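You operate a simulated robot arm through the tools that you are given. There is no shell and no other tool.

You are at the controls of a simulated robot arm. One attempt, no reset.

## Task
Put things in order on the top of the test bench. At the end: the white clip from the top of the test bench stands where the green peg stood; the grey weight from the top of the test bench stands on top of the tiny cream bobbin; the green peg stands where the grey filter stood; the grey filter stands on top of the purple spool; whatever was shut is shut again. Leave all else as you found it, and nothing knocked over.

The check looks at the end state, three seconds after you hand in, the way a careful person would. Anything else that was tipped, shoved, dropped, spilled or broken makes it a failure.

## Robot
A 7-joint arm with a two-finger parallel gripper, fixed in place. Base frame: the origin is at the foot of the arm, x ahead of it, y to its left, z up; the work surface is at about z = 0. Readings come in m, rad, newtons and seconds.
With the tool pointing down near the work surface it reaches from about 0.24 to 0.62 m from the base axis. Its first joint turns from -1.152 to 1.152 rad. Payload 2.6 kg.
Tool frame: the origin (TCP) lies between the finger pads and is the grasp point; the fingertips stand 0.03 m ahead of it; z points along the fingers, y is the line along which they close. Largest opening 0.094 m; finger width 0.028, thickness 0.01; the body of the gripper, 0.05 by 0.096 m, starts 0.055 m behind the TCP.
Orientation is told as [roll, pitch, yaw] about the base's x, y, z axes, in that order, counted from this pose: with the fingers straight down and closing along the base's y, the tool's x points along the base's -x, its y along +y and its z along -z.

## Interface
- The arm moves only by the tool arm_command. Its argument "rows" is a list of rows, each a list of 7 numbers: the turn, a rotation vector about the tool's x, y, z in rad, then the shift along the tool's x, y, z in m, then the opening in per cent of the stroke, from 0 (shut) to 100 (fully open). In form: [[ax, ay, az, x, y, z, claw], ...]. A call has 1 to 20 rows; each row is the pose to reach, as a shift and turn from the pose commanded when the call began, along the tool's axes at that moment. A row lasts 0.2 s, in which the tool goes at most 0.05 m and 0.15 rad; a call with a longer step from one row to the next is refused whole, and so is a gripper value outside its range. A pose out of reach is approached as far as the arm can. The call stops where the force on the tool passes 40 N (or 10 N more than at its start, if that is more) or the arm is blocked; 0.2 s more then pass. The fingers move at their own pace (about 0.072 m/s each) and stop on an object; they squeeze with about 42 N. The grip force told is the motor's: it shows also when the fingers shut on nothing. Time passes only in rows, and 0.2 s behind the last, so rows that repeat a pose let the fingers close. The reply holds the time, the measured pose of the TCP, the force on the tool along the base axes, the opening and the grip force, in the units named above and with some noise, with the torque about the TCP (base axes, N m) and any sound that the robot's microphone picked up.
- Cameras (640 x 400 px; columns grow to the right, rows downward): "scene" is fixed at [0.0526, 0.4458, 0.5691]; the picture's right is [-0.60, -0.80, 0.00], its down [-0.48, 0.37, -0.80] and it looks along [0.63, -0.48, -0.60] (base axes); focal length 282 px, centre (320, 200). "wrist" rides on the gripper at [0.076, 0.014, -0.102] in the tool frame; the picture's right is [-0.18, 0.98, 0.00], its down [-0.75, -0.14, -0.64] and it looks along [-0.63, -0.12, 0.77] (tool axes); focal length 243 px, centre (320, 200). There is no depth. A picture from a camera that has moved, and an enlarged one, comes with that camera's place and axes in the base frame and with its lens. The place of the scene camera against the robot may be out by one fixed shift of up to 0.012 m in any direction.
- grab_frame(camera): a new picture of that camera. It takes no simulated time.
- close_up(camera, box): a new picture of the part [left, top, right, bottom] of that camera's present view, enlarged. It takes no simulated time.
- job_done(): hands the job in; it is judged then, once.

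Nothing tells you positions but the pictures and the camera data. Unless the task says otherwise, let go and move clear before handing in.

The tools are called after "Request:" as name(argument=value, ...) on one line, values as JSON. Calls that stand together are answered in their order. arm_command: Moves the arm, as the interface text tells. Its arguments: {"type":"object","properties":{"rows":{"type":"array"}},"required":["rows"]} The other tools are called the same way: grab_frame (camera) takes a picture; close_up (camera, box) takes an enlarged picture of a part of a camera's view; job_done () hands the job in.

At the start:

```text
time_s: 0.0
ee_pos: [0.3582, -0.0662, 0.3512]
ee_rot: [0.0, -0.001, 0.001]
force: [-0.2, 0.0, 0.5]
moment: [0.0, 0.03, 0.03]
grip_width: 0.094
grip_force: 0.1
```

scene: 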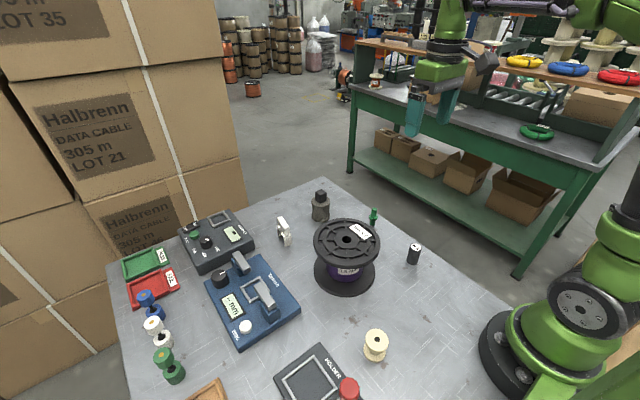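
wrist: 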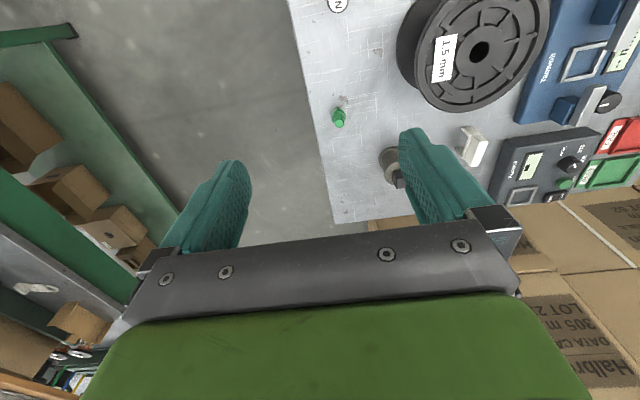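

I see a bench with a purple spool with dark flanges, a small green peg, a dark grey object (weight or filter), a white clip, a cream bobbin, and test instruments. I'll take close-ups to identify each object before moving.

Request:
close_up(camera="scene", box=[260, 170, 440, 300])

Request:
close_up(camera="scene", box=[100, 190, 310, 400])

Request:
close_up(camera="scene", box=[250, 290, 430, 400])

Request:
close_up(camera="wrist", box=[280, 0, 640, 220])

```text
3.08 times, centred on (350, 235) of scene
camera zoom: at [0.0526, 0.4458, 0.5691], right [-0.6, -0.8, 0.0], down [-0.48, 0.37, -0.8], along [0.63, -0.48, -0.6], focal length 867 px, centre (228, 92)
```

zoom: 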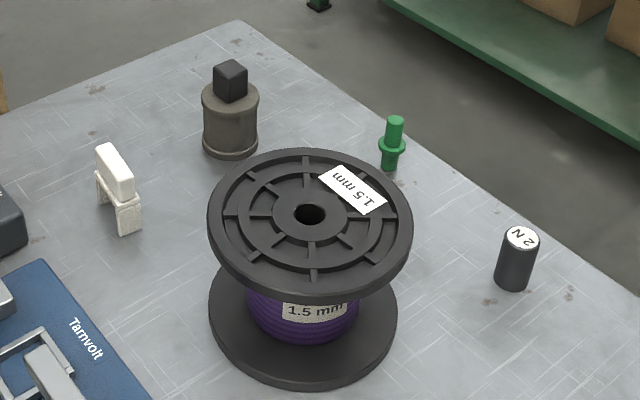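

```text
1.90 times, centred on (205, 295) of scene
camera zoom: at [0.0526, 0.4458, 0.5691], right [-0.6, -0.8, 0.0], down [-0.48, 0.37, -0.8], along [0.63, -0.48, -0.6], focal length 537 px, centre (539, 19)
```

zoom: 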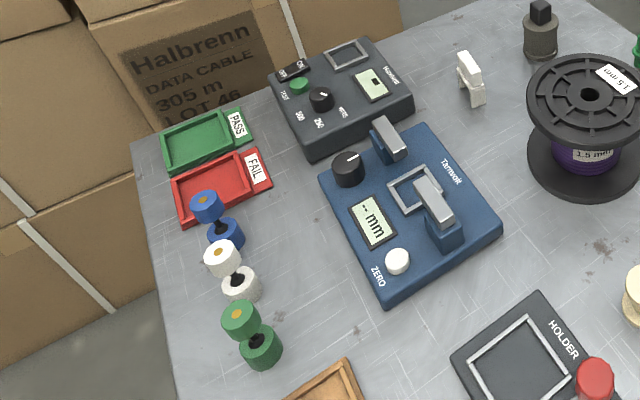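

```text
3.56 times, centred on (340, 345) of scene
camera zoom: at [0.0526, 0.4458, 0.5691], right [-0.6, -0.8, 0.0], down [-0.48, 0.37, -0.8], along [0.63, -0.48, -0.6], focal length 1002 px, centre (249, -316)
```

zoom: 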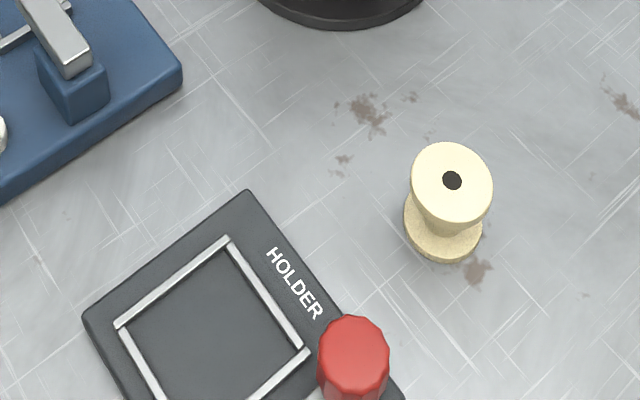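

```text
1.78 times, centred on (460, 110) of wrist
camera zoom: at [0.283, -0.0515, 0.4548], right [0.18, 0.98, 0.0], down [0.75, -0.14, 0.64], along [0.63, -0.12, -0.77], focal length 431 px, centre (71, 360)
```

zoom: 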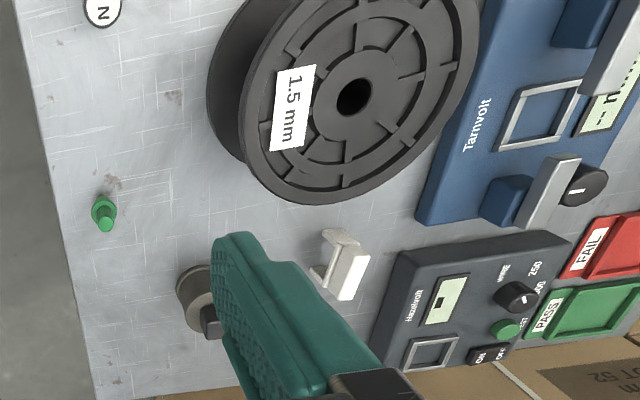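

The weight is the dark "2 N" cylinder near (0.29, -0.04). I put the peg near (0.455, -0.055), the filter (cylinder with a square top) near (0.57, 0.05), the clip near (0.56, 0.185), the spool near (0.37, 0.13) and the bobbin near (0.19, 0.21). I'll move high over the area for a better wrist view.

Request:
arm_command(rows=[[0, 0, 0, -0.02, 0.04, 0, 100], [0, 0, 0, -0.04, 0.08, 0, 100], [0, 0, 0, -0.06, 0.12, 0, 100], [0, 0, 0, -0.08, 0.16, 0, 100], [0, 0, 0, -0.08, 0.16, 0, 100]])

Request:
grab_frame(camera="wrist")

```text
time_s: 1.2
ee_pos: [0.4393, 0.0943, 0.3505]
ee_rot: [0.0, 0.0, 0.0]
force: [0.5, -0.1, 0.1]
moment: [-0.02, 0.02, 0.01]
grip_width: 0.0941
grip_force: 0.0
```

```text
taken
camera wrist: at [0.3636, 0.1094, 0.4544], right [0.18, 0.98, 0.0], down [0.75, -0.14, 0.64], along [0.63, -0.12, -0.77], focal length 243 px, centre (320, 200)
```

wrist: 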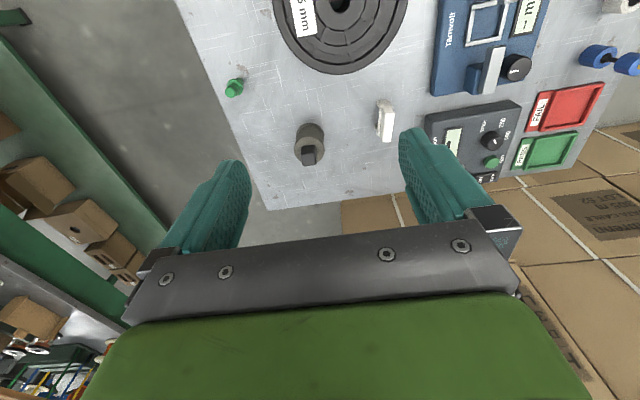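

Request:
close_up(camera="wrist", box=[200, 60, 420, 200])

Request:
close_up(camera="wrist", box=[250, 0, 430, 100])

Request:
close_up(camera="scene", box=[270, 180, 350, 240])

Request:
close_up(camera="scene", box=[350, 190, 430, 280])

```text
2.86 times, centred on (310, 130) of wrist
camera zoom: at [0.3636, 0.1094, 0.4544], right [0.18, 0.98, 0.0], down [0.75, -0.14, 0.64], along [0.63, -0.12, -0.77], focal length 693 px, centre (349, 400)
```

zoom: 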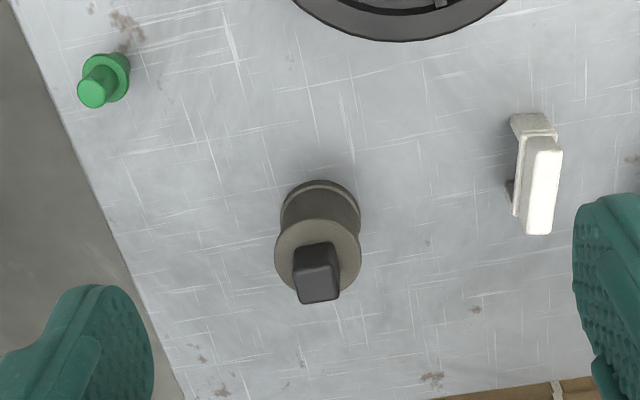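

```text
3.56 times, centred on (340, 50) of wrist
camera zoom: at [0.3636, 0.1094, 0.4544], right [0.18, 0.98, 0.0], down [0.75, -0.14, 0.64], along [0.63, -0.12, -0.77], focal length 863 px, centre (249, 733)
```

zoom: 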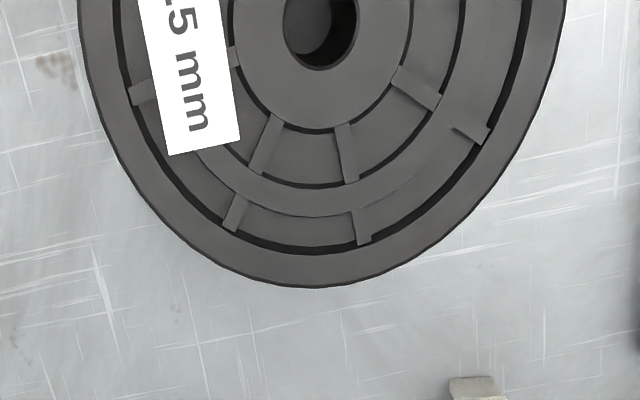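

```text
6.67 times, centred on (310, 210) of scene
camera zoom: at [0.0526, 0.4458, 0.5691], right [-0.6, -0.8, 0.0], down [-0.48, 0.37, -0.8], along [0.63, -0.48, -0.6], focal length 1879 px, centre (387, 133)
```

zoom: 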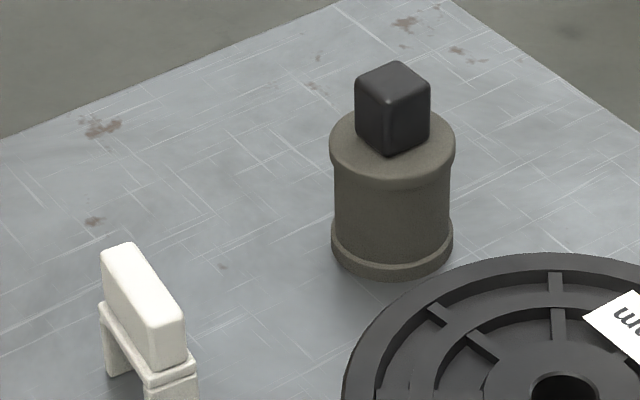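

```text
4.44 times, centred on (390, 235) of scene
camera zoom: at [0.0526, 0.4458, 0.5691], right [-0.6, -0.8, 0.0], down [-0.48, 0.37, -0.8], along [0.63, -0.48, -0.6], focal length 1253 px, centre (9, 44)
```

zoom: 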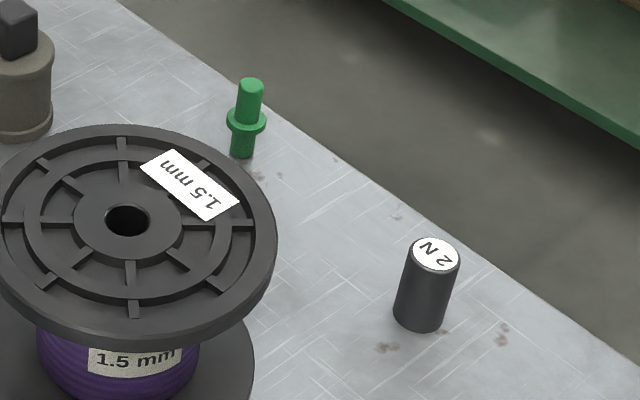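

The filter's centre is close to (0.567, 0.052), with a collar about 56 mm across at about 5 cm height and a black cube on top. I'll hover above it at a safe height to refine this.

Request:
arm_command(rows=[[0, 0, 0, -0.04, -0.014, 0, 100], [0, 0, 0, -0.08, -0.028, 0.01, 100], [0, 0, 0, -0.128, -0.042, 0.02, 100], [0, 0, 0, -0.128, -0.042, 0.06, 100], [0, 0, 0, -0.128, -0.042, 0.1, 100], [0, 0, 0, -0.128, -0.042, 0.14, 100], [0, 0, 0, -0.128, -0.042, 0.16, 100], [0, 0, 0, -0.128, -0.042, 0.16, 100]])

Request:
grab_frame(camera="wrist")

Request:
grab_frame(camera="scene")

```text
refused: row 3 steps farther than a row can; nothing moved
```

```text
taken
camera wrist: at [0.3636, 0.1094, 0.4544], right [0.18, 0.98, 0.0], down [0.75, -0.14, 0.64], along [0.63, -0.12, -0.77], focal length 243 px, centre (320, 200)
```

wrist: 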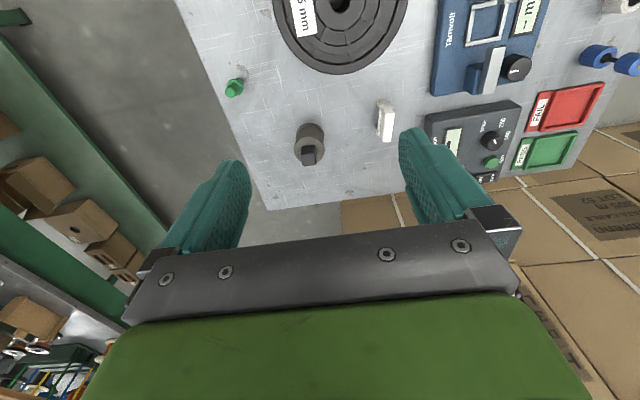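

```text
taken
```

scene: 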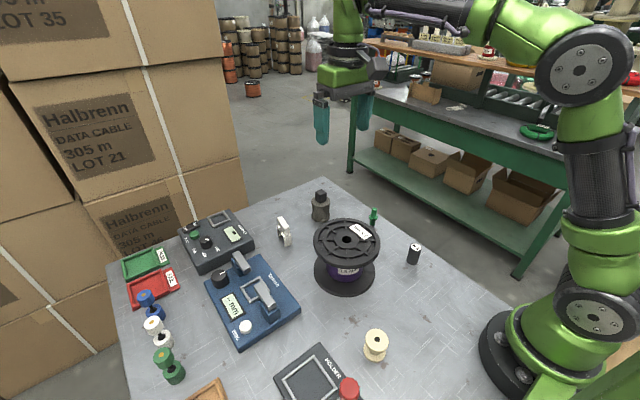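

The last command was refused because one step was slightly too long, and nothing moved. The layout is unchanged, so I'll send the move above the filter again with smaller steps.

Request:
arm_command(rows=[[0, 0, 0, -0.04, -0.014, 0, 100], [0, 0, 0, -0.08, -0.028, 0, 100], [0, 0, 0, -0.12, -0.042, 0.01, 100], [0, 0, 0, -0.128, -0.042, 0.05, 100], [0, 0, 0, -0.128, -0.042, 0.09, 100], [0, 0, 0, -0.128, -0.042, 0.13, 100], [0, 0, 0, -0.128, -0.042, 0.16, 100], [0, 0, 0, -0.128, -0.042, 0.16, 100]])

Request:
grab_frame(camera="wrist")

Request:
grab_frame(camera="scene")

```text
time_s: 3.0
ee_pos: [0.5683, 0.0524, 0.1907]
ee_rot: [0.001, 0.0, -0.002]
force: [0.0, -0.3, 0.8]
moment: [0.02, 0.02, -0.02]
grip_width: 0.094
grip_force: 0.1
out of reach, approached as far as the arm can: row 3, 4
```

```text
taken
camera wrist: at [0.4929, 0.0671, 0.2944], right [0.19, 0.98, 0.0], down [0.75, -0.14, 0.64], along [0.63, -0.12, -0.77], focal length 243 px, centre (320, 200)
```

wrist: 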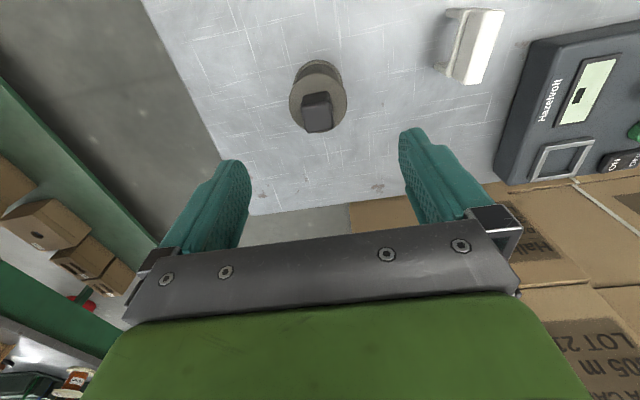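

```text
taken
```

scene: 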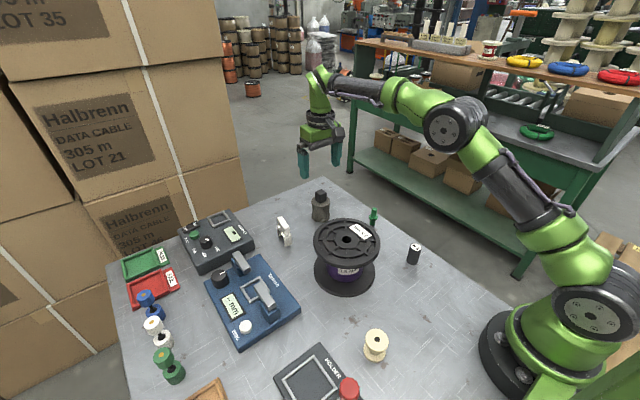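

Request:
close_up(camera="wrist", box=[240, 40, 400, 140])

Request:
close_up(camera="wrist", box=[420, 0, 540, 100])

```text
4.00 times, centred on (320, 90) of wrist
camera zoom: at [0.4929, 0.0671, 0.2944], right [0.19, 0.98, 0.0], down [0.75, -0.14, 0.64], along [0.63, -0.12, -0.77], focal length 970 px, centre (320, 640)
```

zoom: 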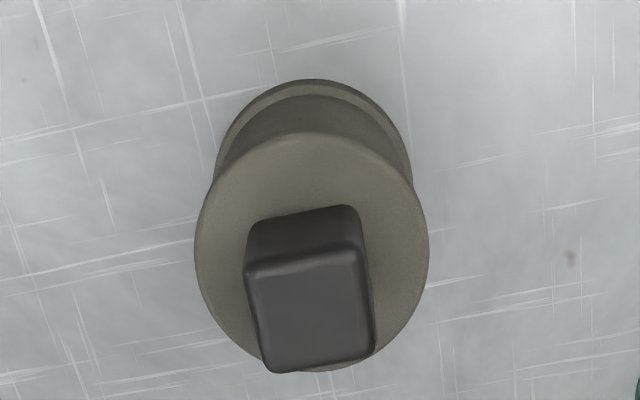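

```text
4.00 times, centred on (480, 50) of wrist
camera zoom: at [0.4929, 0.0671, 0.2944], right [0.19, 0.98, 0.0], down [0.75, -0.14, 0.64], along [0.63, -0.12, -0.77], focal length 970 px, centre (-320, 800)
```

zoom: 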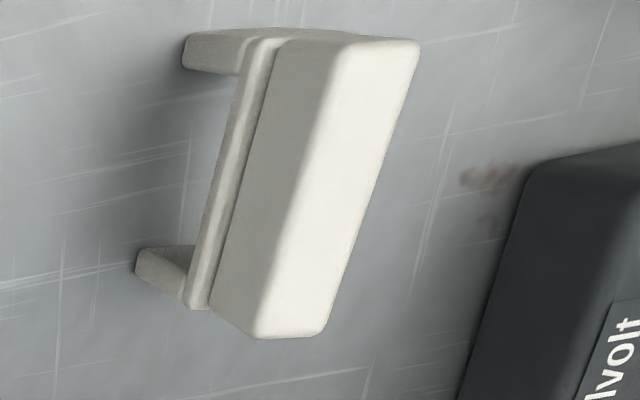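

The filter's centre is at about (0.569, 0.051), within 2 mm of directly below the TCP, and its collar is about 56 mm across. I'll descend around the body with open fingers and check before closing.

Request:
arm_command(rows=[[0, 0, 0, 0, -0.0015, 0.04, 100], [0, 0, 0, 0, -0.0015, 0.08, 100], [0, 0, 0, 0, -0.0015, 0.11, 100], [0, 0, 0, 0, -0.0015, 0.13, 100], [0, 0, 0, 0, -0.0015, 0.145, 100], [0, 0, 0, 0, -0.0015, 0.145, 100]])

Request:
grab_frame(camera="wrist")

Request:
close_up(camera="scene", box=[270, 130, 400, 240])

```text
time_s: 4.4
ee_pos: [0.5671, 0.051, 0.0452]
ee_rot: [0.0, 0.0, -0.001]
force: [-0.5, -0.2, -0.6]
moment: [-0.01, -0.03, -0.03]
grip_width: 0.0939
grip_force: 0.0
```

```text
taken
camera wrist: at [0.4909, 0.0652, 0.1484], right [0.18, 0.98, 0.0], down [0.75, -0.14, 0.64], along [0.63, -0.12, -0.77], focal length 243 px, centre (320, 200)
```

wrist: 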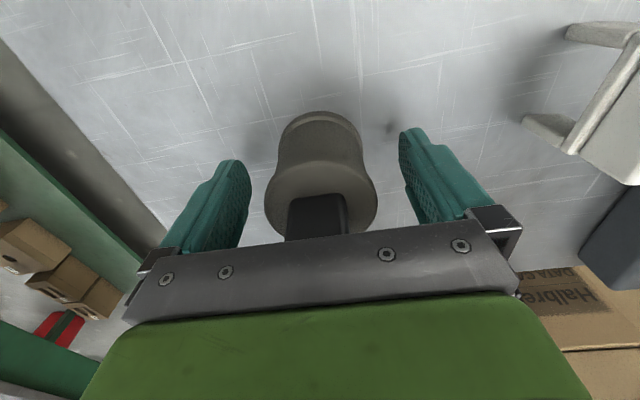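

```text
3.64 times, centred on (335, 185) of scene
camera zoom: at [0.0526, 0.4458, 0.5691], right [-0.6, -0.8, 0.0], down [-0.48, 0.37, -0.8], along [0.63, -0.48, -0.6], focal length 1025 px, centre (266, 254)
```

zoom: 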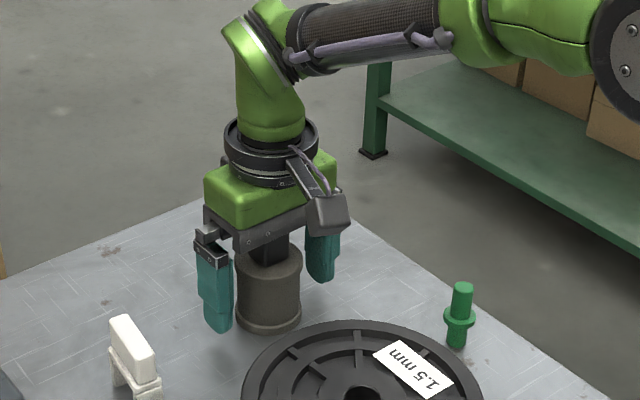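

The fingers straddle the filter evenly and nothing is touching. I'll close on it now.

Request:
arm_command(rows=[[0, 0, 0, 0, 0, 0, 0], [0, 0, 0, 0, 0, 0, 0], [0, 0, 0, 0, 0, 0, 0], [0, 0, 0, 0, 0, 0, 0]])

Request:
grab_frame(camera="wrist")

```text
time_s: 5.4
ee_pos: [0.5661, 0.0511, 0.0456]
ee_rot: [0.001, 0.0, 0.0]
force: [0.9, 0.0, -1.1]
moment: [0.0, 0.01, 0.0]
grip_width: 0.0557
grip_force: 41.8
```

```text
taken
camera wrist: at [0.4908, 0.0651, 0.1486], right [0.18, 0.98, 0.0], down [0.75, -0.14, 0.64], along [0.63, -0.12, -0.77], focal length 243 px, centre (320, 200)
```

wrist: 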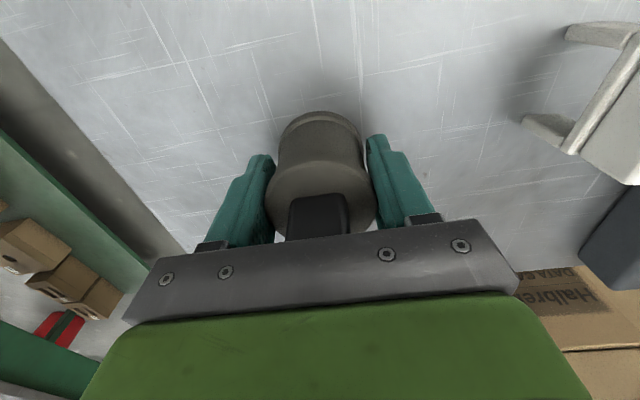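

The filter is gripped at 55.7 mm. I'll check its exact seat between the fingers, then lift gently.

Request:
close_up(camera="wrist", box=[240, 90, 400, 250])

Request:
arm_command(rows=[[0, 0, 0, 0, 0, -0.01, 0], [0, 0, 0, 0, 0, -0.03, 0], [0, 0, 0, 0, 0, -0.03, 0]])

Request:
grab_frame(camera="wrist")

```text
2.50 times, centred on (320, 170) of wrist
camera zoom: at [0.4908, 0.0651, 0.1486], right [0.18, 0.98, 0.0], down [0.75, -0.14, 0.64], along [0.63, -0.12, -0.77], focal length 606 px, centre (320, 275)
```

zoom: 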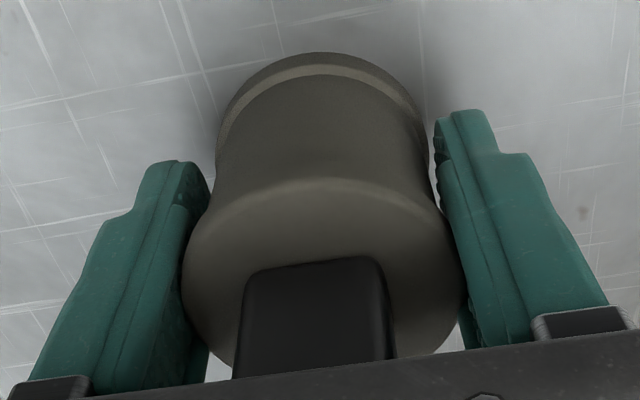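

```text
time_s: 6.2
ee_pos: [0.567, 0.0498, 0.0748]
ee_rot: [0.002, 0.002, 0.0]
force: [0.4, -0.6, -0.7]
moment: [0.02, -0.02, -0.04]
grip_width: 0.0556
grip_force: 42.4
```

```text
taken
camera wrist: at [0.4911, 0.065, 0.1795], right [0.18, 0.98, 0.0], down [0.75, -0.14, 0.64], along [0.63, -0.12, -0.77], focal length 243 px, centre (320, 200)
```

wrist: 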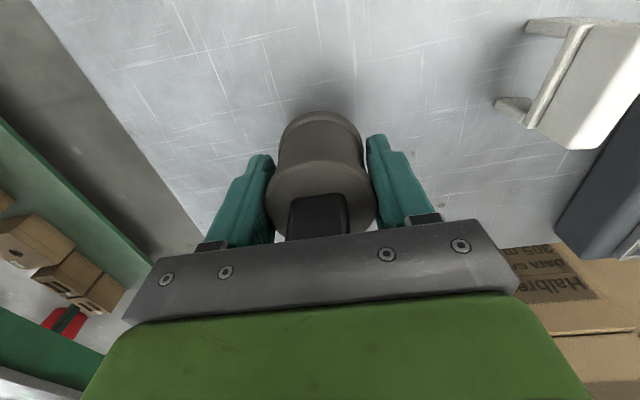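

The filter is held firmly and lifted free. By my estimate its axis is about 3.7 mm in +x of the TCP, and it originally stood at about (0.5705, 0.051). Next I'll rise and move above the spool.

Request:
arm_command(rows=[[0, 0, 0, 0, 0, -0.04, 0], [0, 0, 0, 0, 0, -0.08, 0], [0, 0, 0, 0, 0, -0.12, 0], [0, 0, 0, 0.03, 0.012, -0.15, 0], [0, 0, 0, 0.06, 0.024, -0.18, 0], [0, 0, 0, 0.09, 0.036, -0.21, 0], [0, 0, 0, 0.12, 0.048, -0.225, 0], [0, 0, 0, 0.16, 0.064, -0.225, 0], [0, 0, 0, 0.2, 0.0795, -0.225, 0], [0, 0, 0, 0.2, 0.0795, -0.225, 0], [0, 0, 0, 0.2, 0.0795, -0.225, 0]])

Request:
grab_frame(camera="wrist")

Request:
grab_frame(camera="scene")

```text
time_s: 8.6
ee_pos: [0.3664, 0.1293, 0.3023]
ee_rot: [-0.001, 0.0, 0.001]
force: [-0.1, -0.5, -1.1]
moment: [0.0, 0.02, 0.02]
grip_width: 0.0555
grip_force: 41.4
```

```text
taken
camera wrist: at [0.2906, 0.1438, 0.4066], right [0.18, 0.98, 0.0], down [0.75, -0.14, 0.64], along [0.63, -0.12, -0.77], focal length 243 px, centre (320, 200)
```

wrist: 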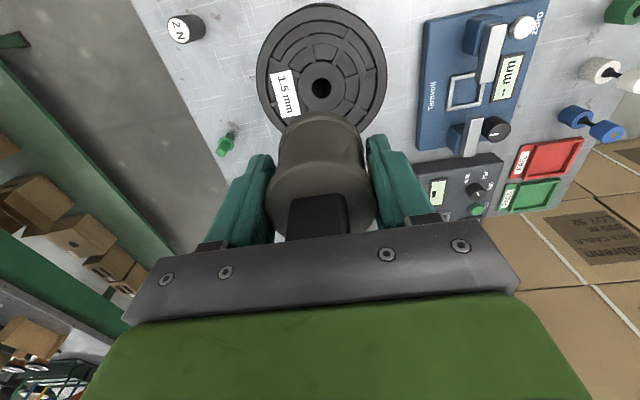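

```text
taken
```

scene: 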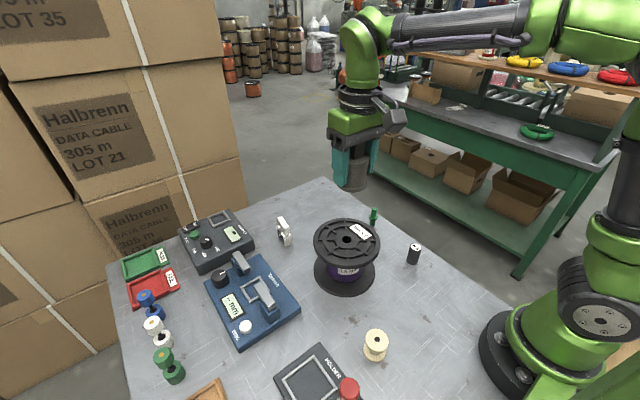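

Request:
close_up(camera="wrist", box=[240, 0, 400, 140])

Request:
close_up(camera="wrist", box=[150, 0, 270, 160])

Request:
close_up(camera="scene", box=[300, 200, 400, 300])

```text
2.86 times, centred on (320, 70) of wrist
camera zoom: at [0.2906, 0.1438, 0.4066], right [0.18, 0.98, 0.0], down [0.75, -0.14, 0.64], along [0.63, -0.12, -0.77], focal length 693 px, centre (320, 571)
```

zoom: 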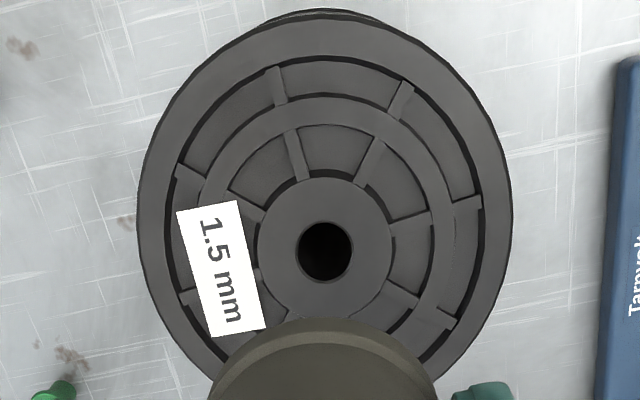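

```text
2.50 times, centred on (210, 80) of wrist
camera zoom: at [0.2906, 0.1438, 0.4066], right [0.18, 0.98, 0.0], down [0.75, -0.14, 0.64], along [0.63, -0.12, -0.77], focal length 606 px, centre (595, 500)
```

zoom: 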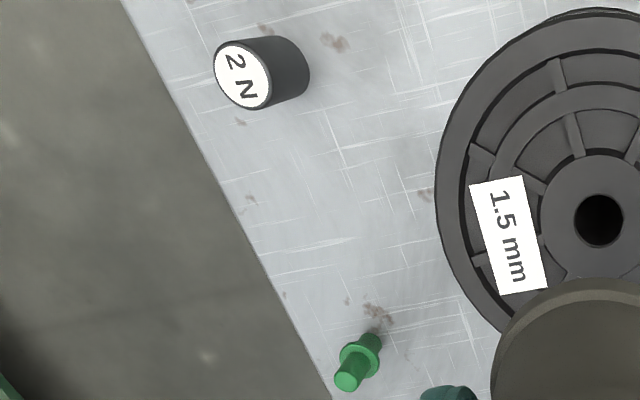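

```text
4.00 times, centred on (350, 250) of scene
camera zoom: at [0.0526, 0.4458, 0.569], right [-0.6, -0.8, 0.0], down [-0.48, 0.37, -0.8], along [0.63, -0.48, -0.6], focal length 1128 px, centre (200, 0)
```

zoom: 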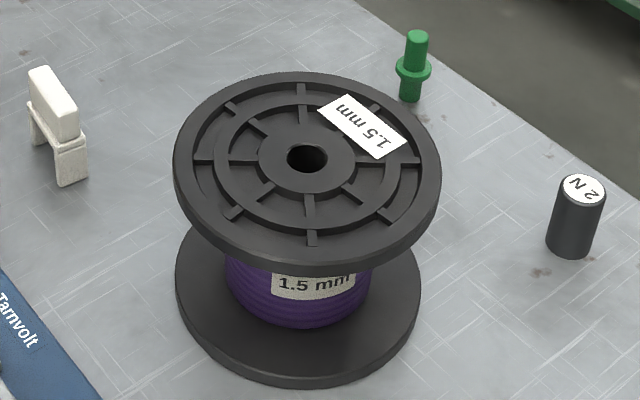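

The spool's hub is almost directly under the held filter, and its top is at about 0.11–0.12 m. I'll fine-align by about 2 mm and descend to about 2 cm above it.

Request:
arm_command(rows=[[0, 0, 0, 0.002, 0.0015, 0.03, 0], [0, 0, 0, 0.002, 0.0015, 0.06, 0], [0, 0, 0, 0.002, 0.0015, 0.09, 0], [0, 0, 0, 0.002, 0.0015, 0.12, 0], [0, 0, 0, 0.002, 0.0015, 0.12, 0]])

Request:
close_up(camera="scene", box=[280, 140, 420, 300])

Request:
grab_frame(camera="wrist")

```text
time_s: 9.8
ee_pos: [0.3651, 0.1319, 0.1821]
ee_rot: [0.0, -0.001, -0.001]
force: [0.0, -0.2, -1.4]
moment: [-0.04, -0.01, 0.0]
grip_width: 0.0558
grip_force: 41.9
```

```text
2.50 times, centred on (350, 220) of scene
camera zoom: at [0.0526, 0.4458, 0.569], right [-0.6, -0.8, 0.0], down [-0.48, 0.37, -0.8], along [0.63, -0.48, -0.6], focal length 705 px, centre (245, 150)
```

zoom: 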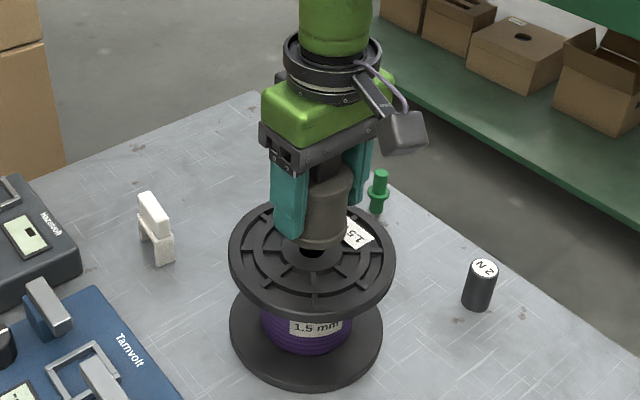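

```text
taken
camera wrist: at [0.2891, 0.1454, 0.2864], right [0.18, 0.98, 0.0], down [0.75, -0.14, 0.64], along [0.63, -0.12, -0.77], focal length 243 px, centre (320, 200)
```

wrist: 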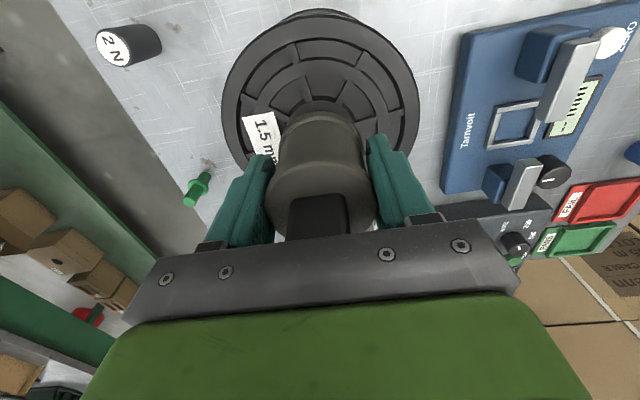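

The filter hovers above the hub, well aligned in the scene view. I'll lower in small steps while watching the force.

Request:
arm_command(rows=[[0, 0, 0, 0, 0, 0.008, 0], [0, 0, 0, 0, 0, 0.014, 0], [0, 0, 0, 0, 0, 0.014, 0]])

Request:
close_up(camera="scene", box=[300, 190, 400, 260])

Request:
close_up(camera="wrist", box=[220, 0, 440, 140])

```text
time_s: 10.6
ee_pos: [0.3652, 0.1299, 0.1674]
ee_rot: [0.0, 0.002, 0.001]
force: [0.0, 1.4, -1.3]
moment: [-0.02, -0.01, 0.03]
grip_width: 0.0556
grip_force: 42.3
```

```text
5.71 times, centred on (350, 225) of scene
camera zoom: at [0.0526, 0.4458, 0.569], right [-0.6, -0.8, 0.0], down [-0.48, 0.37, -0.8], along [0.63, -0.48, -0.6], focal length 1611 px, centre (149, 57)
```

zoom: 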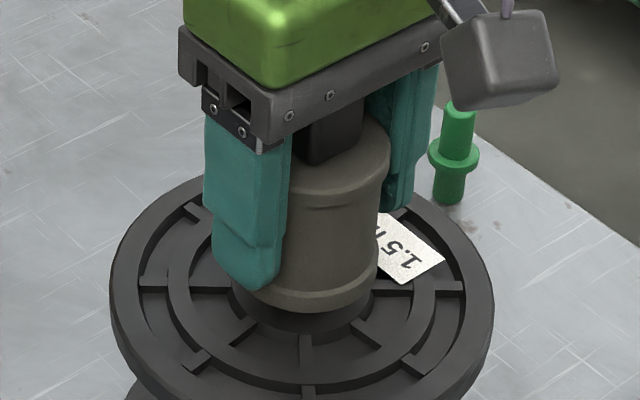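

```text
2.86 times, centred on (330, 70) of wrist
camera zoom: at [0.2894, 0.1455, 0.272], right [0.18, 0.98, 0.0], down [0.75, -0.14, 0.64], along [0.63, -0.12, -0.77], focal length 693 px, centre (291, 571)
```

zoom: 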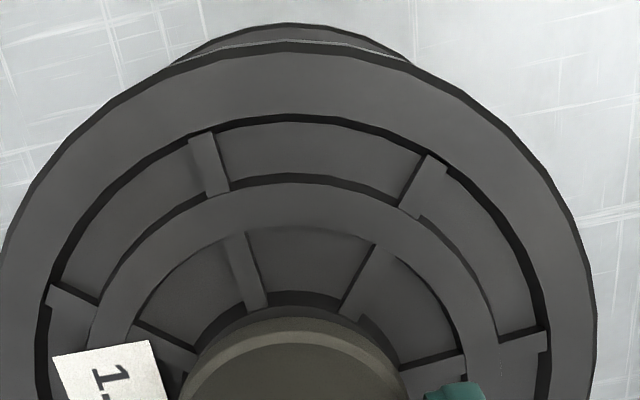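

A gap of about 9 mm remains. I'll lower further and then feel for contact in small steps.

Request:
arm_command(rows=[[0, 0, 0, 0, 0, 0.004, 0], [0, 0, 0, 0, 0, 0.007, 0], [0, 0, 0, 0, 0, 0.007, 0]])

Request:
close_up(camera="scene", box=[300, 190, 400, 260])

```text
time_s: 11.4
ee_pos: [0.3647, 0.1303, 0.1598]
ee_rot: [0.001, 0.0, 0.0]
force: [1.3, -0.2, -0.6]
moment: [-0.02, -0.02, 0.0]
grip_width: 0.0559
grip_force: 42.2
```

```text
5.71 times, centred on (350, 225) of scene
camera zoom: at [0.0526, 0.4458, 0.569], right [-0.6, -0.8, 0.0], down [-0.48, 0.37, -0.8], along [0.63, -0.48, -0.6], focal length 1611 px, centre (149, 57)
```

zoom: 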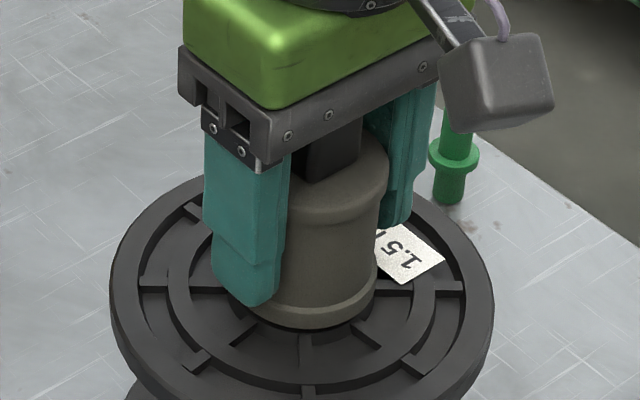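

Request:
arm_command(rows=[[0, 0, 0, 0, 0, 0.0015, 0], [0, 0, 0, 0, 0, 0.0015, 0]])

Request:
close_up(camera="scene", box=[325, 225, 375, 260])

```text
time_s: 12.0
ee_pos: [0.365, 0.1309, 0.1596]
ee_rot: [0.0, 0.0, 0.0]
force: [-0.5, 0.4, -1.2]
moment: [-0.02, 0.02, 0.03]
grip_width: 0.0555
grip_force: 41.6
```

```text
11.43 times, centred on (350, 242) of scene
camera zoom: at [0.0526, 0.4458, 0.569], right [-0.6, -0.8, 0.0], down [-0.48, 0.37, -0.8], along [0.63, -0.48, -0.6], focal length 3221 px, centre (-23, -286)
```

zoom: 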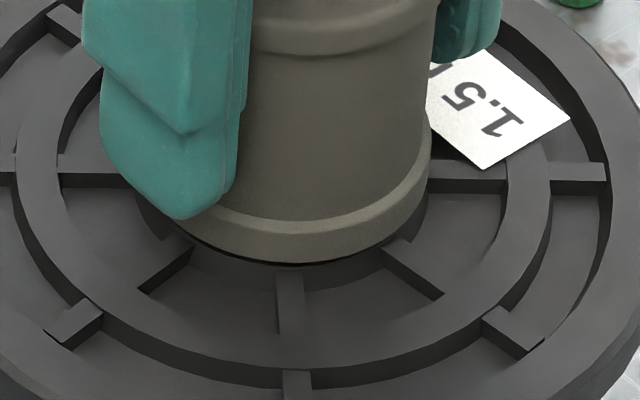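

Request:
arm_command(rows=[[0, 0, 0, 0, 0, 0.0012, 0], [0, 0, 0, 0, 0, 0.0012, 0]])

Request:
close_up(camera="scene", box=[325, 225, 375, 260])

```text
time_s: 12.6
ee_pos: [0.3662, 0.1314, 0.1582]
ee_rot: [-0.001, 0.001, 0.001]
force: [0.5, 0.0, -2.1]
moment: [-0.03, 0.02, -0.03]
grip_width: 0.0555
grip_force: 42.1
```

```text
11.43 times, centred on (350, 242) of scene
camera zoom: at [0.0526, 0.4458, 0.569], right [-0.6, -0.8, 0.0], down [-0.48, 0.37, -0.8], along [0.63, -0.48, -0.6], focal length 3221 px, centre (-23, -286)
```

zoom: 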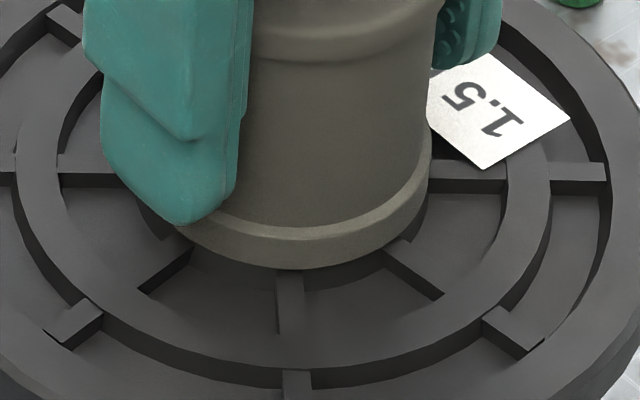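

Request:
arm_command(rows=[[0, 0, 0, 0, 0, 0.001, 0], [0, 0, 0, 0, 0, 0.001, 0]])

Request:
close_up(camera="scene", box=[325, 225, 375, 260])

```text
time_s: 13.2
ee_pos: [0.3645, 0.1326, 0.1549]
ee_rot: [-0.001, 0.0, 0.0]
force: [0.6, -0.1, -2.2]
moment: [-0.03, 0.02, 0.01]
grip_width: 0.0556
grip_force: 42.2
```

```text
11.43 times, centred on (350, 242) of scene
camera zoom: at [0.0526, 0.4458, 0.569], right [-0.6, -0.8, 0.0], down [-0.48, 0.37, -0.8], along [0.63, -0.48, -0.6], focal length 3221 px, centre (-23, -286)
```

zoom: 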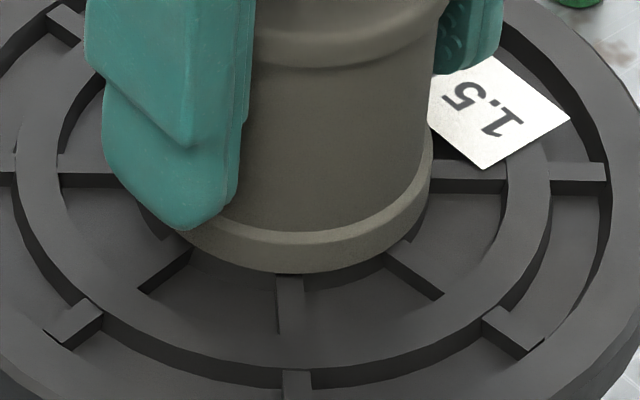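

Request:
arm_command(rows=[[0, 0, 0, 0, 0, 0.001, 0], [0, 0, 0, 0, 0, 0.001, 0]])

Request:
close_up(camera="scene", box=[325, 225, 375, 260])

```text
time_s: 13.8
ee_pos: [0.3659, 0.1317, 0.1548]
ee_rot: [-0.002, 0.0, -0.002]
force: [-0.5, -0.2, -1.0]
moment: [0.0, 0.03, -0.01]
grip_width: 0.0556
grip_force: 41.8
```

```text
11.43 times, centred on (350, 242) of scene
camera zoom: at [0.0526, 0.4458, 0.569], right [-0.6, -0.8, 0.0], down [-0.48, 0.37, -0.8], along [0.63, -0.48, -0.6], focal length 3221 px, centre (-23, -286)
```

zoom: 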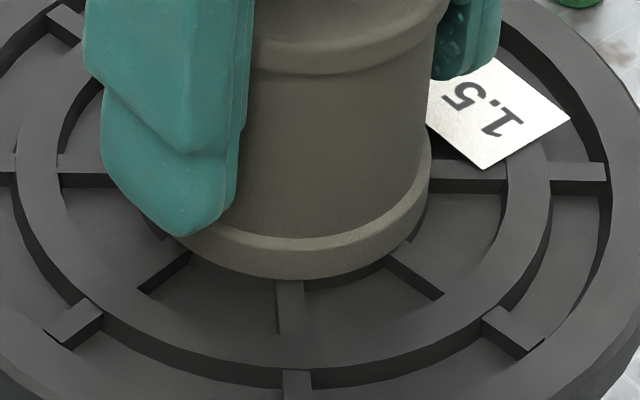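

Request:
arm_command(rows=[[0, 0, 0, 0, 0, 0.001, 0], [0, 0, 0, 0, 0, 0.001, 0]])

Request:
close_up(camera="scene", box=[325, 225, 375, 260])

```text
time_s: 14.4
ee_pos: [0.3648, 0.1318, 0.1541]
ee_rot: [0.0, 0.0, -0.001]
force: [-3.3, -0.4, 7.6]
moment: [-0.15, 0.3, -0.01]
grip_width: 0.0555
grip_force: 42.5
```

```text
11.43 times, centred on (350, 242) of scene
camera zoom: at [0.0525, 0.4458, 0.5691], right [-0.6, -0.8, 0.0], down [-0.48, 0.37, -0.8], along [0.63, -0.48, -0.6], focal length 3221 px, centre (-23, -286)
```

zoom: 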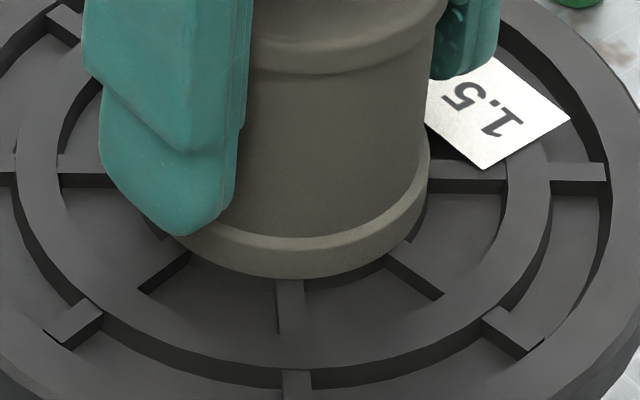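

Contact is felt (about 8 N), so the filter is seated on the hub. I'll relieve slightly, open and check.

Request:
arm_command(rows=[[0, 0, 0, 0, 0, -0.0005, 0], [0, 0, 0, 0, 0, -0.0005, 65], [0, 0, 0, 0, 0, -0.0005, 80], [0, 0, 0, 0, 0, -0.0005, 100], [0, 0, 0, 0, 0, -0.0005, 100]])

Request:
close_up(camera="scene", box=[300, 190, 400, 260])

Request:
grab_frame(camera="wrist")

```text
time_s: 15.6
ee_pos: [0.3648, 0.1322, 0.1542]
ee_rot: [0.0, 0.001, 0.0]
force: [-0.3, 0.2, -0.2]
moment: [-0.01, -0.06, 0.03]
grip_width: 0.094
grip_force: 0.1
```

```text
5.71 times, centred on (350, 225) of scene
camera zoom: at [0.0526, 0.4458, 0.5691], right [-0.6, -0.8, 0.0], down [-0.48, 0.37, -0.8], along [0.63, -0.48, -0.6], focal length 1611 px, centre (149, 57)
```

zoom: 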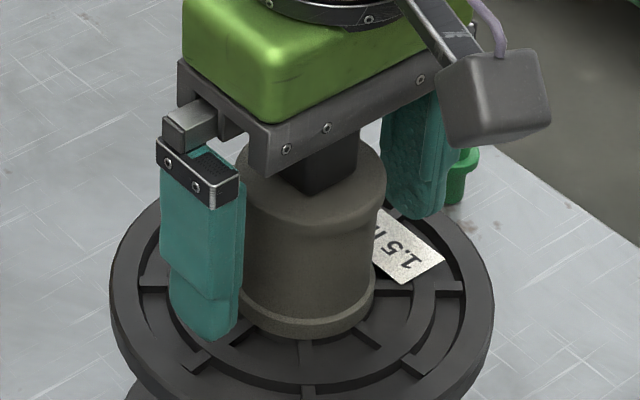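

```text
taken
camera wrist: at [0.289, 0.1461, 0.2586], right [0.18, 0.98, 0.0], down [0.75, -0.14, 0.64], along [0.63, -0.12, -0.77], focal length 243 px, centre (320, 200)
```

wrist: 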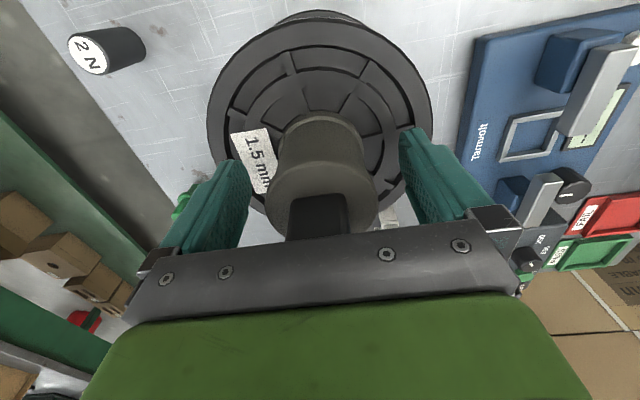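

The filter stands on the spool. I'll rise straight up to confirm, then move above the peg.

Request:
arm_command(rows=[[0, 0, 0, 0, 0, -0.03, 100], [0, 0, 0, 0, 0, -0.07, 100], [0, 0, 0, 0, 0, -0.11, 100], [0, 0, 0, 0, 0, -0.14, 100], [0, 0, 0, 0, 0, -0.14, 100]])

Request:
close_up(camera="scene", box=[270, 160, 430, 300])

Request:
close_up(camera="wrist", box=[150, 0, 430, 170])

```text
time_s: 16.8
ee_pos: [0.3627, 0.1299, 0.2957]
ee_rot: [0.001, -0.001, -0.001]
force: [0.2, 0.2, 0.6]
moment: [-0.03, 0.0, -0.01]
grip_width: 0.0942
grip_force: 0.0
```

```text
2.86 times, centred on (350, 230) of scene
camera zoom: at [0.0526, 0.4458, 0.5691], right [-0.6, -0.8, 0.0], down [-0.48, 0.37, -0.8], along [0.63, -0.48, -0.6], focal length 805 px, centre (234, 114)
```

zoom: 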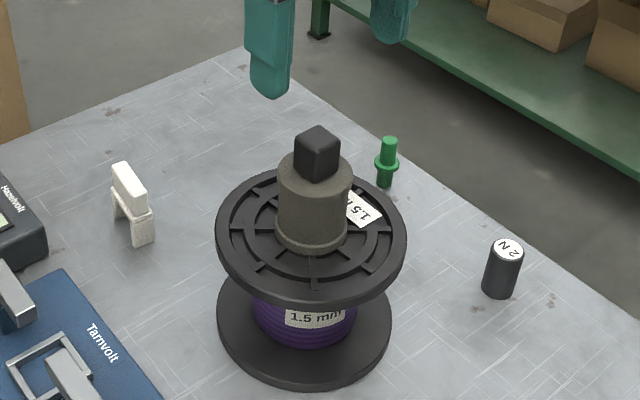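

```text
2.29 times, centred on (290, 85) of wrist
camera zoom: at [0.2876, 0.1447, 0.3987], right [0.18, 0.98, 0.0], down [0.75, -0.14, 0.64], along [0.63, -0.12, -0.77], focal length 555 px, centre (389, 463)
```

zoom: 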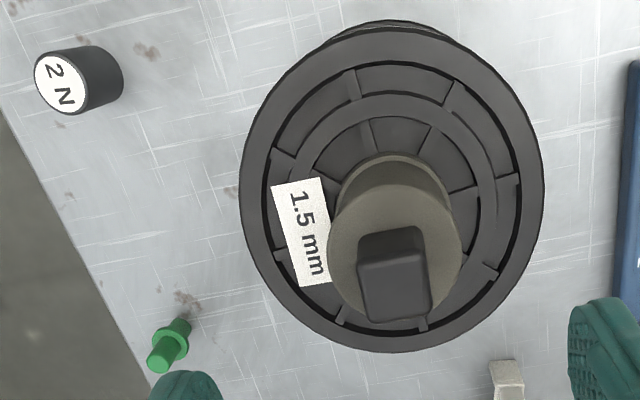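

The filter is centred and upright on the spool. Now I'll move above the peg.

Request:
arm_command(rows=[[0, 0, 0, -0.02, -0.04, 0, 100], [0, 0, 0, -0.04, -0.08, 0, 100], [0, 0, 0, -0.06, -0.12, 0, 100], [0, 0, 0, -0.08, -0.16, 0, 100], [0, 0, 0, -0.09, -0.182, 0.02, 100], [0, 0, 0, -0.09, -0.182, 0.06, 100], [0, 0, 0, -0.09, -0.182, 0.1, 100], [0, 0, 0, -0.09, -0.182, 0.13, 100], [0, 0, 0, -0.09, -0.182, 0.13, 100]])

Request:
grab_frame(camera="wrist")

Request:
close_up(camera="wrist", box=[260, 60, 380, 170])

Request:
grab_frame(camera="scene")

```text
time_s: 18.8
ee_pos: [0.4543, -0.0516, 0.1655]
ee_rot: [-0.001, 0.0, 0.0]
force: [-0.2, 0.6, 0.2]
moment: [0.04, 0.0, 0.03]
grip_width: 0.094
grip_force: 0.1
```

```text
taken
camera wrist: at [0.3779, -0.0363, 0.2691], right [0.18, 0.98, 0.0], down [0.75, -0.14, 0.64], along [0.63, -0.12, -0.77], focal length 243 px, centre (320, 200)
```

wrist: 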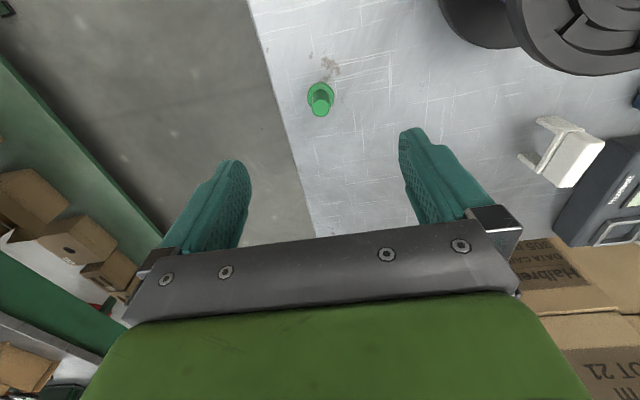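

```text
3.64 times, centred on (320, 115) of wrist
camera zoom: at [0.3779, -0.0363, 0.2691], right [0.18, 0.98, 0.0], down [0.75, -0.14, 0.64], along [0.63, -0.12, -0.77], focal length 882 px, centre (320, 509)
```

zoom: 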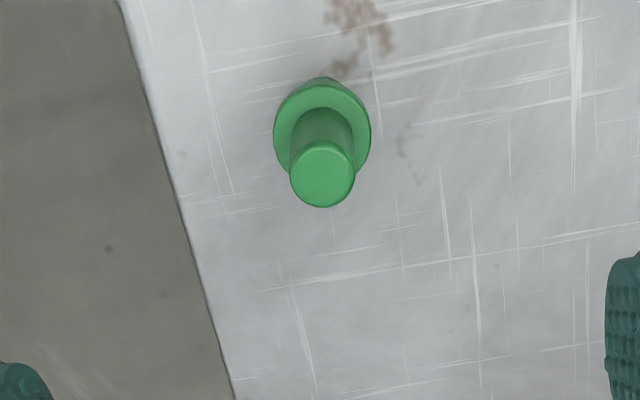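

```text
taken
```

scene: 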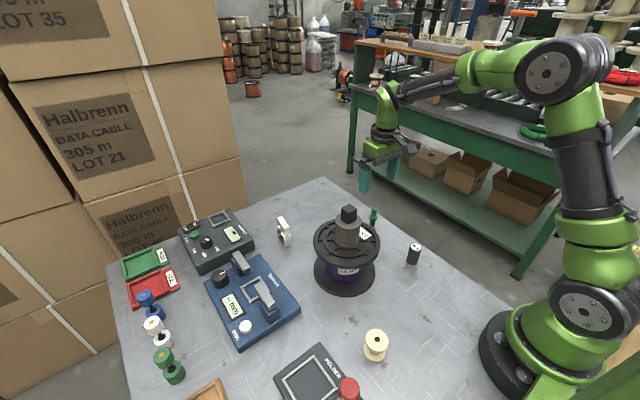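

The peg stands at about (0.450, -0.049), is about 55 mm tall, and has its collar at mid-height. I'll shift to its axis and descend to grip the upper stem just above the collar.

Request:
arm_command(rows=[[0, 0, 0, 0.0035, 0.0013, 0.03, 100], [0, 0, 0, 0.0035, 0.0013, 0.06, 100], [0, 0, 0, 0.0035, 0.0013, 0.085, 100], [0, 0, 0, 0.0035, 0.0013, 0.1, 100], [0, 0, 0, 0.0035, 0.0013, 0.1, 100]])

Request:
grab_frame(camera="wrist")

Request:
close_up(camera="scene", box=[335, 150, 425, 240])

```text
time_s: 20.0
ee_pos: [0.4524, -0.049, 0.065]
ee_rot: [0.0, 0.0, -0.001]
force: [-0.4, 0.1, 0.0]
moment: [0.0, 0.03, -0.04]
grip_width: 0.0942
grip_force: 0.1
```

```text
taken
camera wrist: at [0.3762, -0.0347, 0.1695], right [0.18, 0.98, 0.0], down [0.75, -0.14, 0.64], along [0.63, -0.12, -0.77], focal length 243 px, centre (320, 200)
```

wrist: 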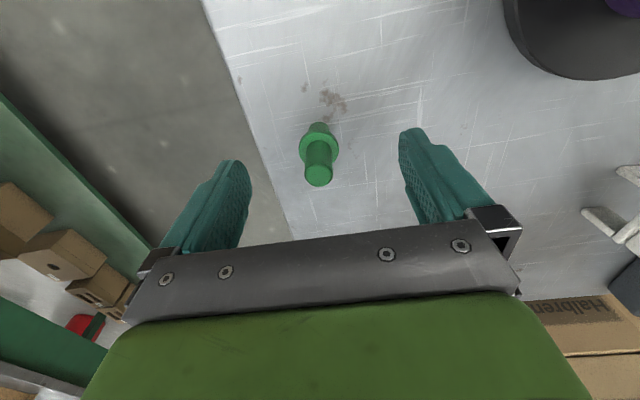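

```text
4.44 times, centred on (380, 195) of scene
camera zoom: at [0.0526, 0.4458, 0.5691], right [-0.6, -0.8, 0.0], down [-0.48, 0.37, -0.8], along [0.63, -0.48, -0.6], focal length 1253 px, centre (53, 222)
```

zoom: 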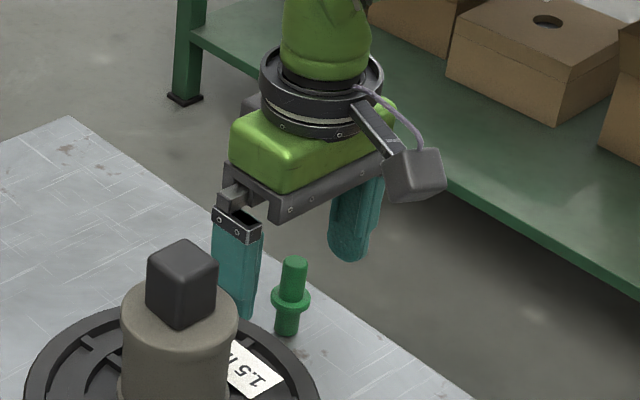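

Request:
close_up(camera="wrist", box=[270, 100, 370, 200])

```text
4.00 times, centred on (320, 150) of wrist
camera zoom: at [0.3762, -0.0347, 0.1695], right [0.18, 0.98, 0.0], down [0.75, -0.14, 0.64], along [0.63, -0.12, -0.77], focal length 970 px, centre (320, 400)
```

zoom: 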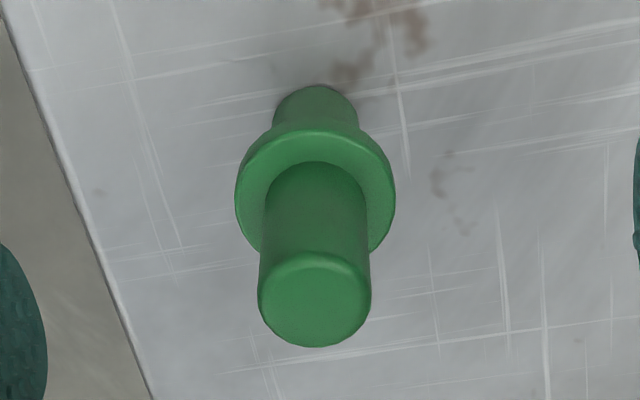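

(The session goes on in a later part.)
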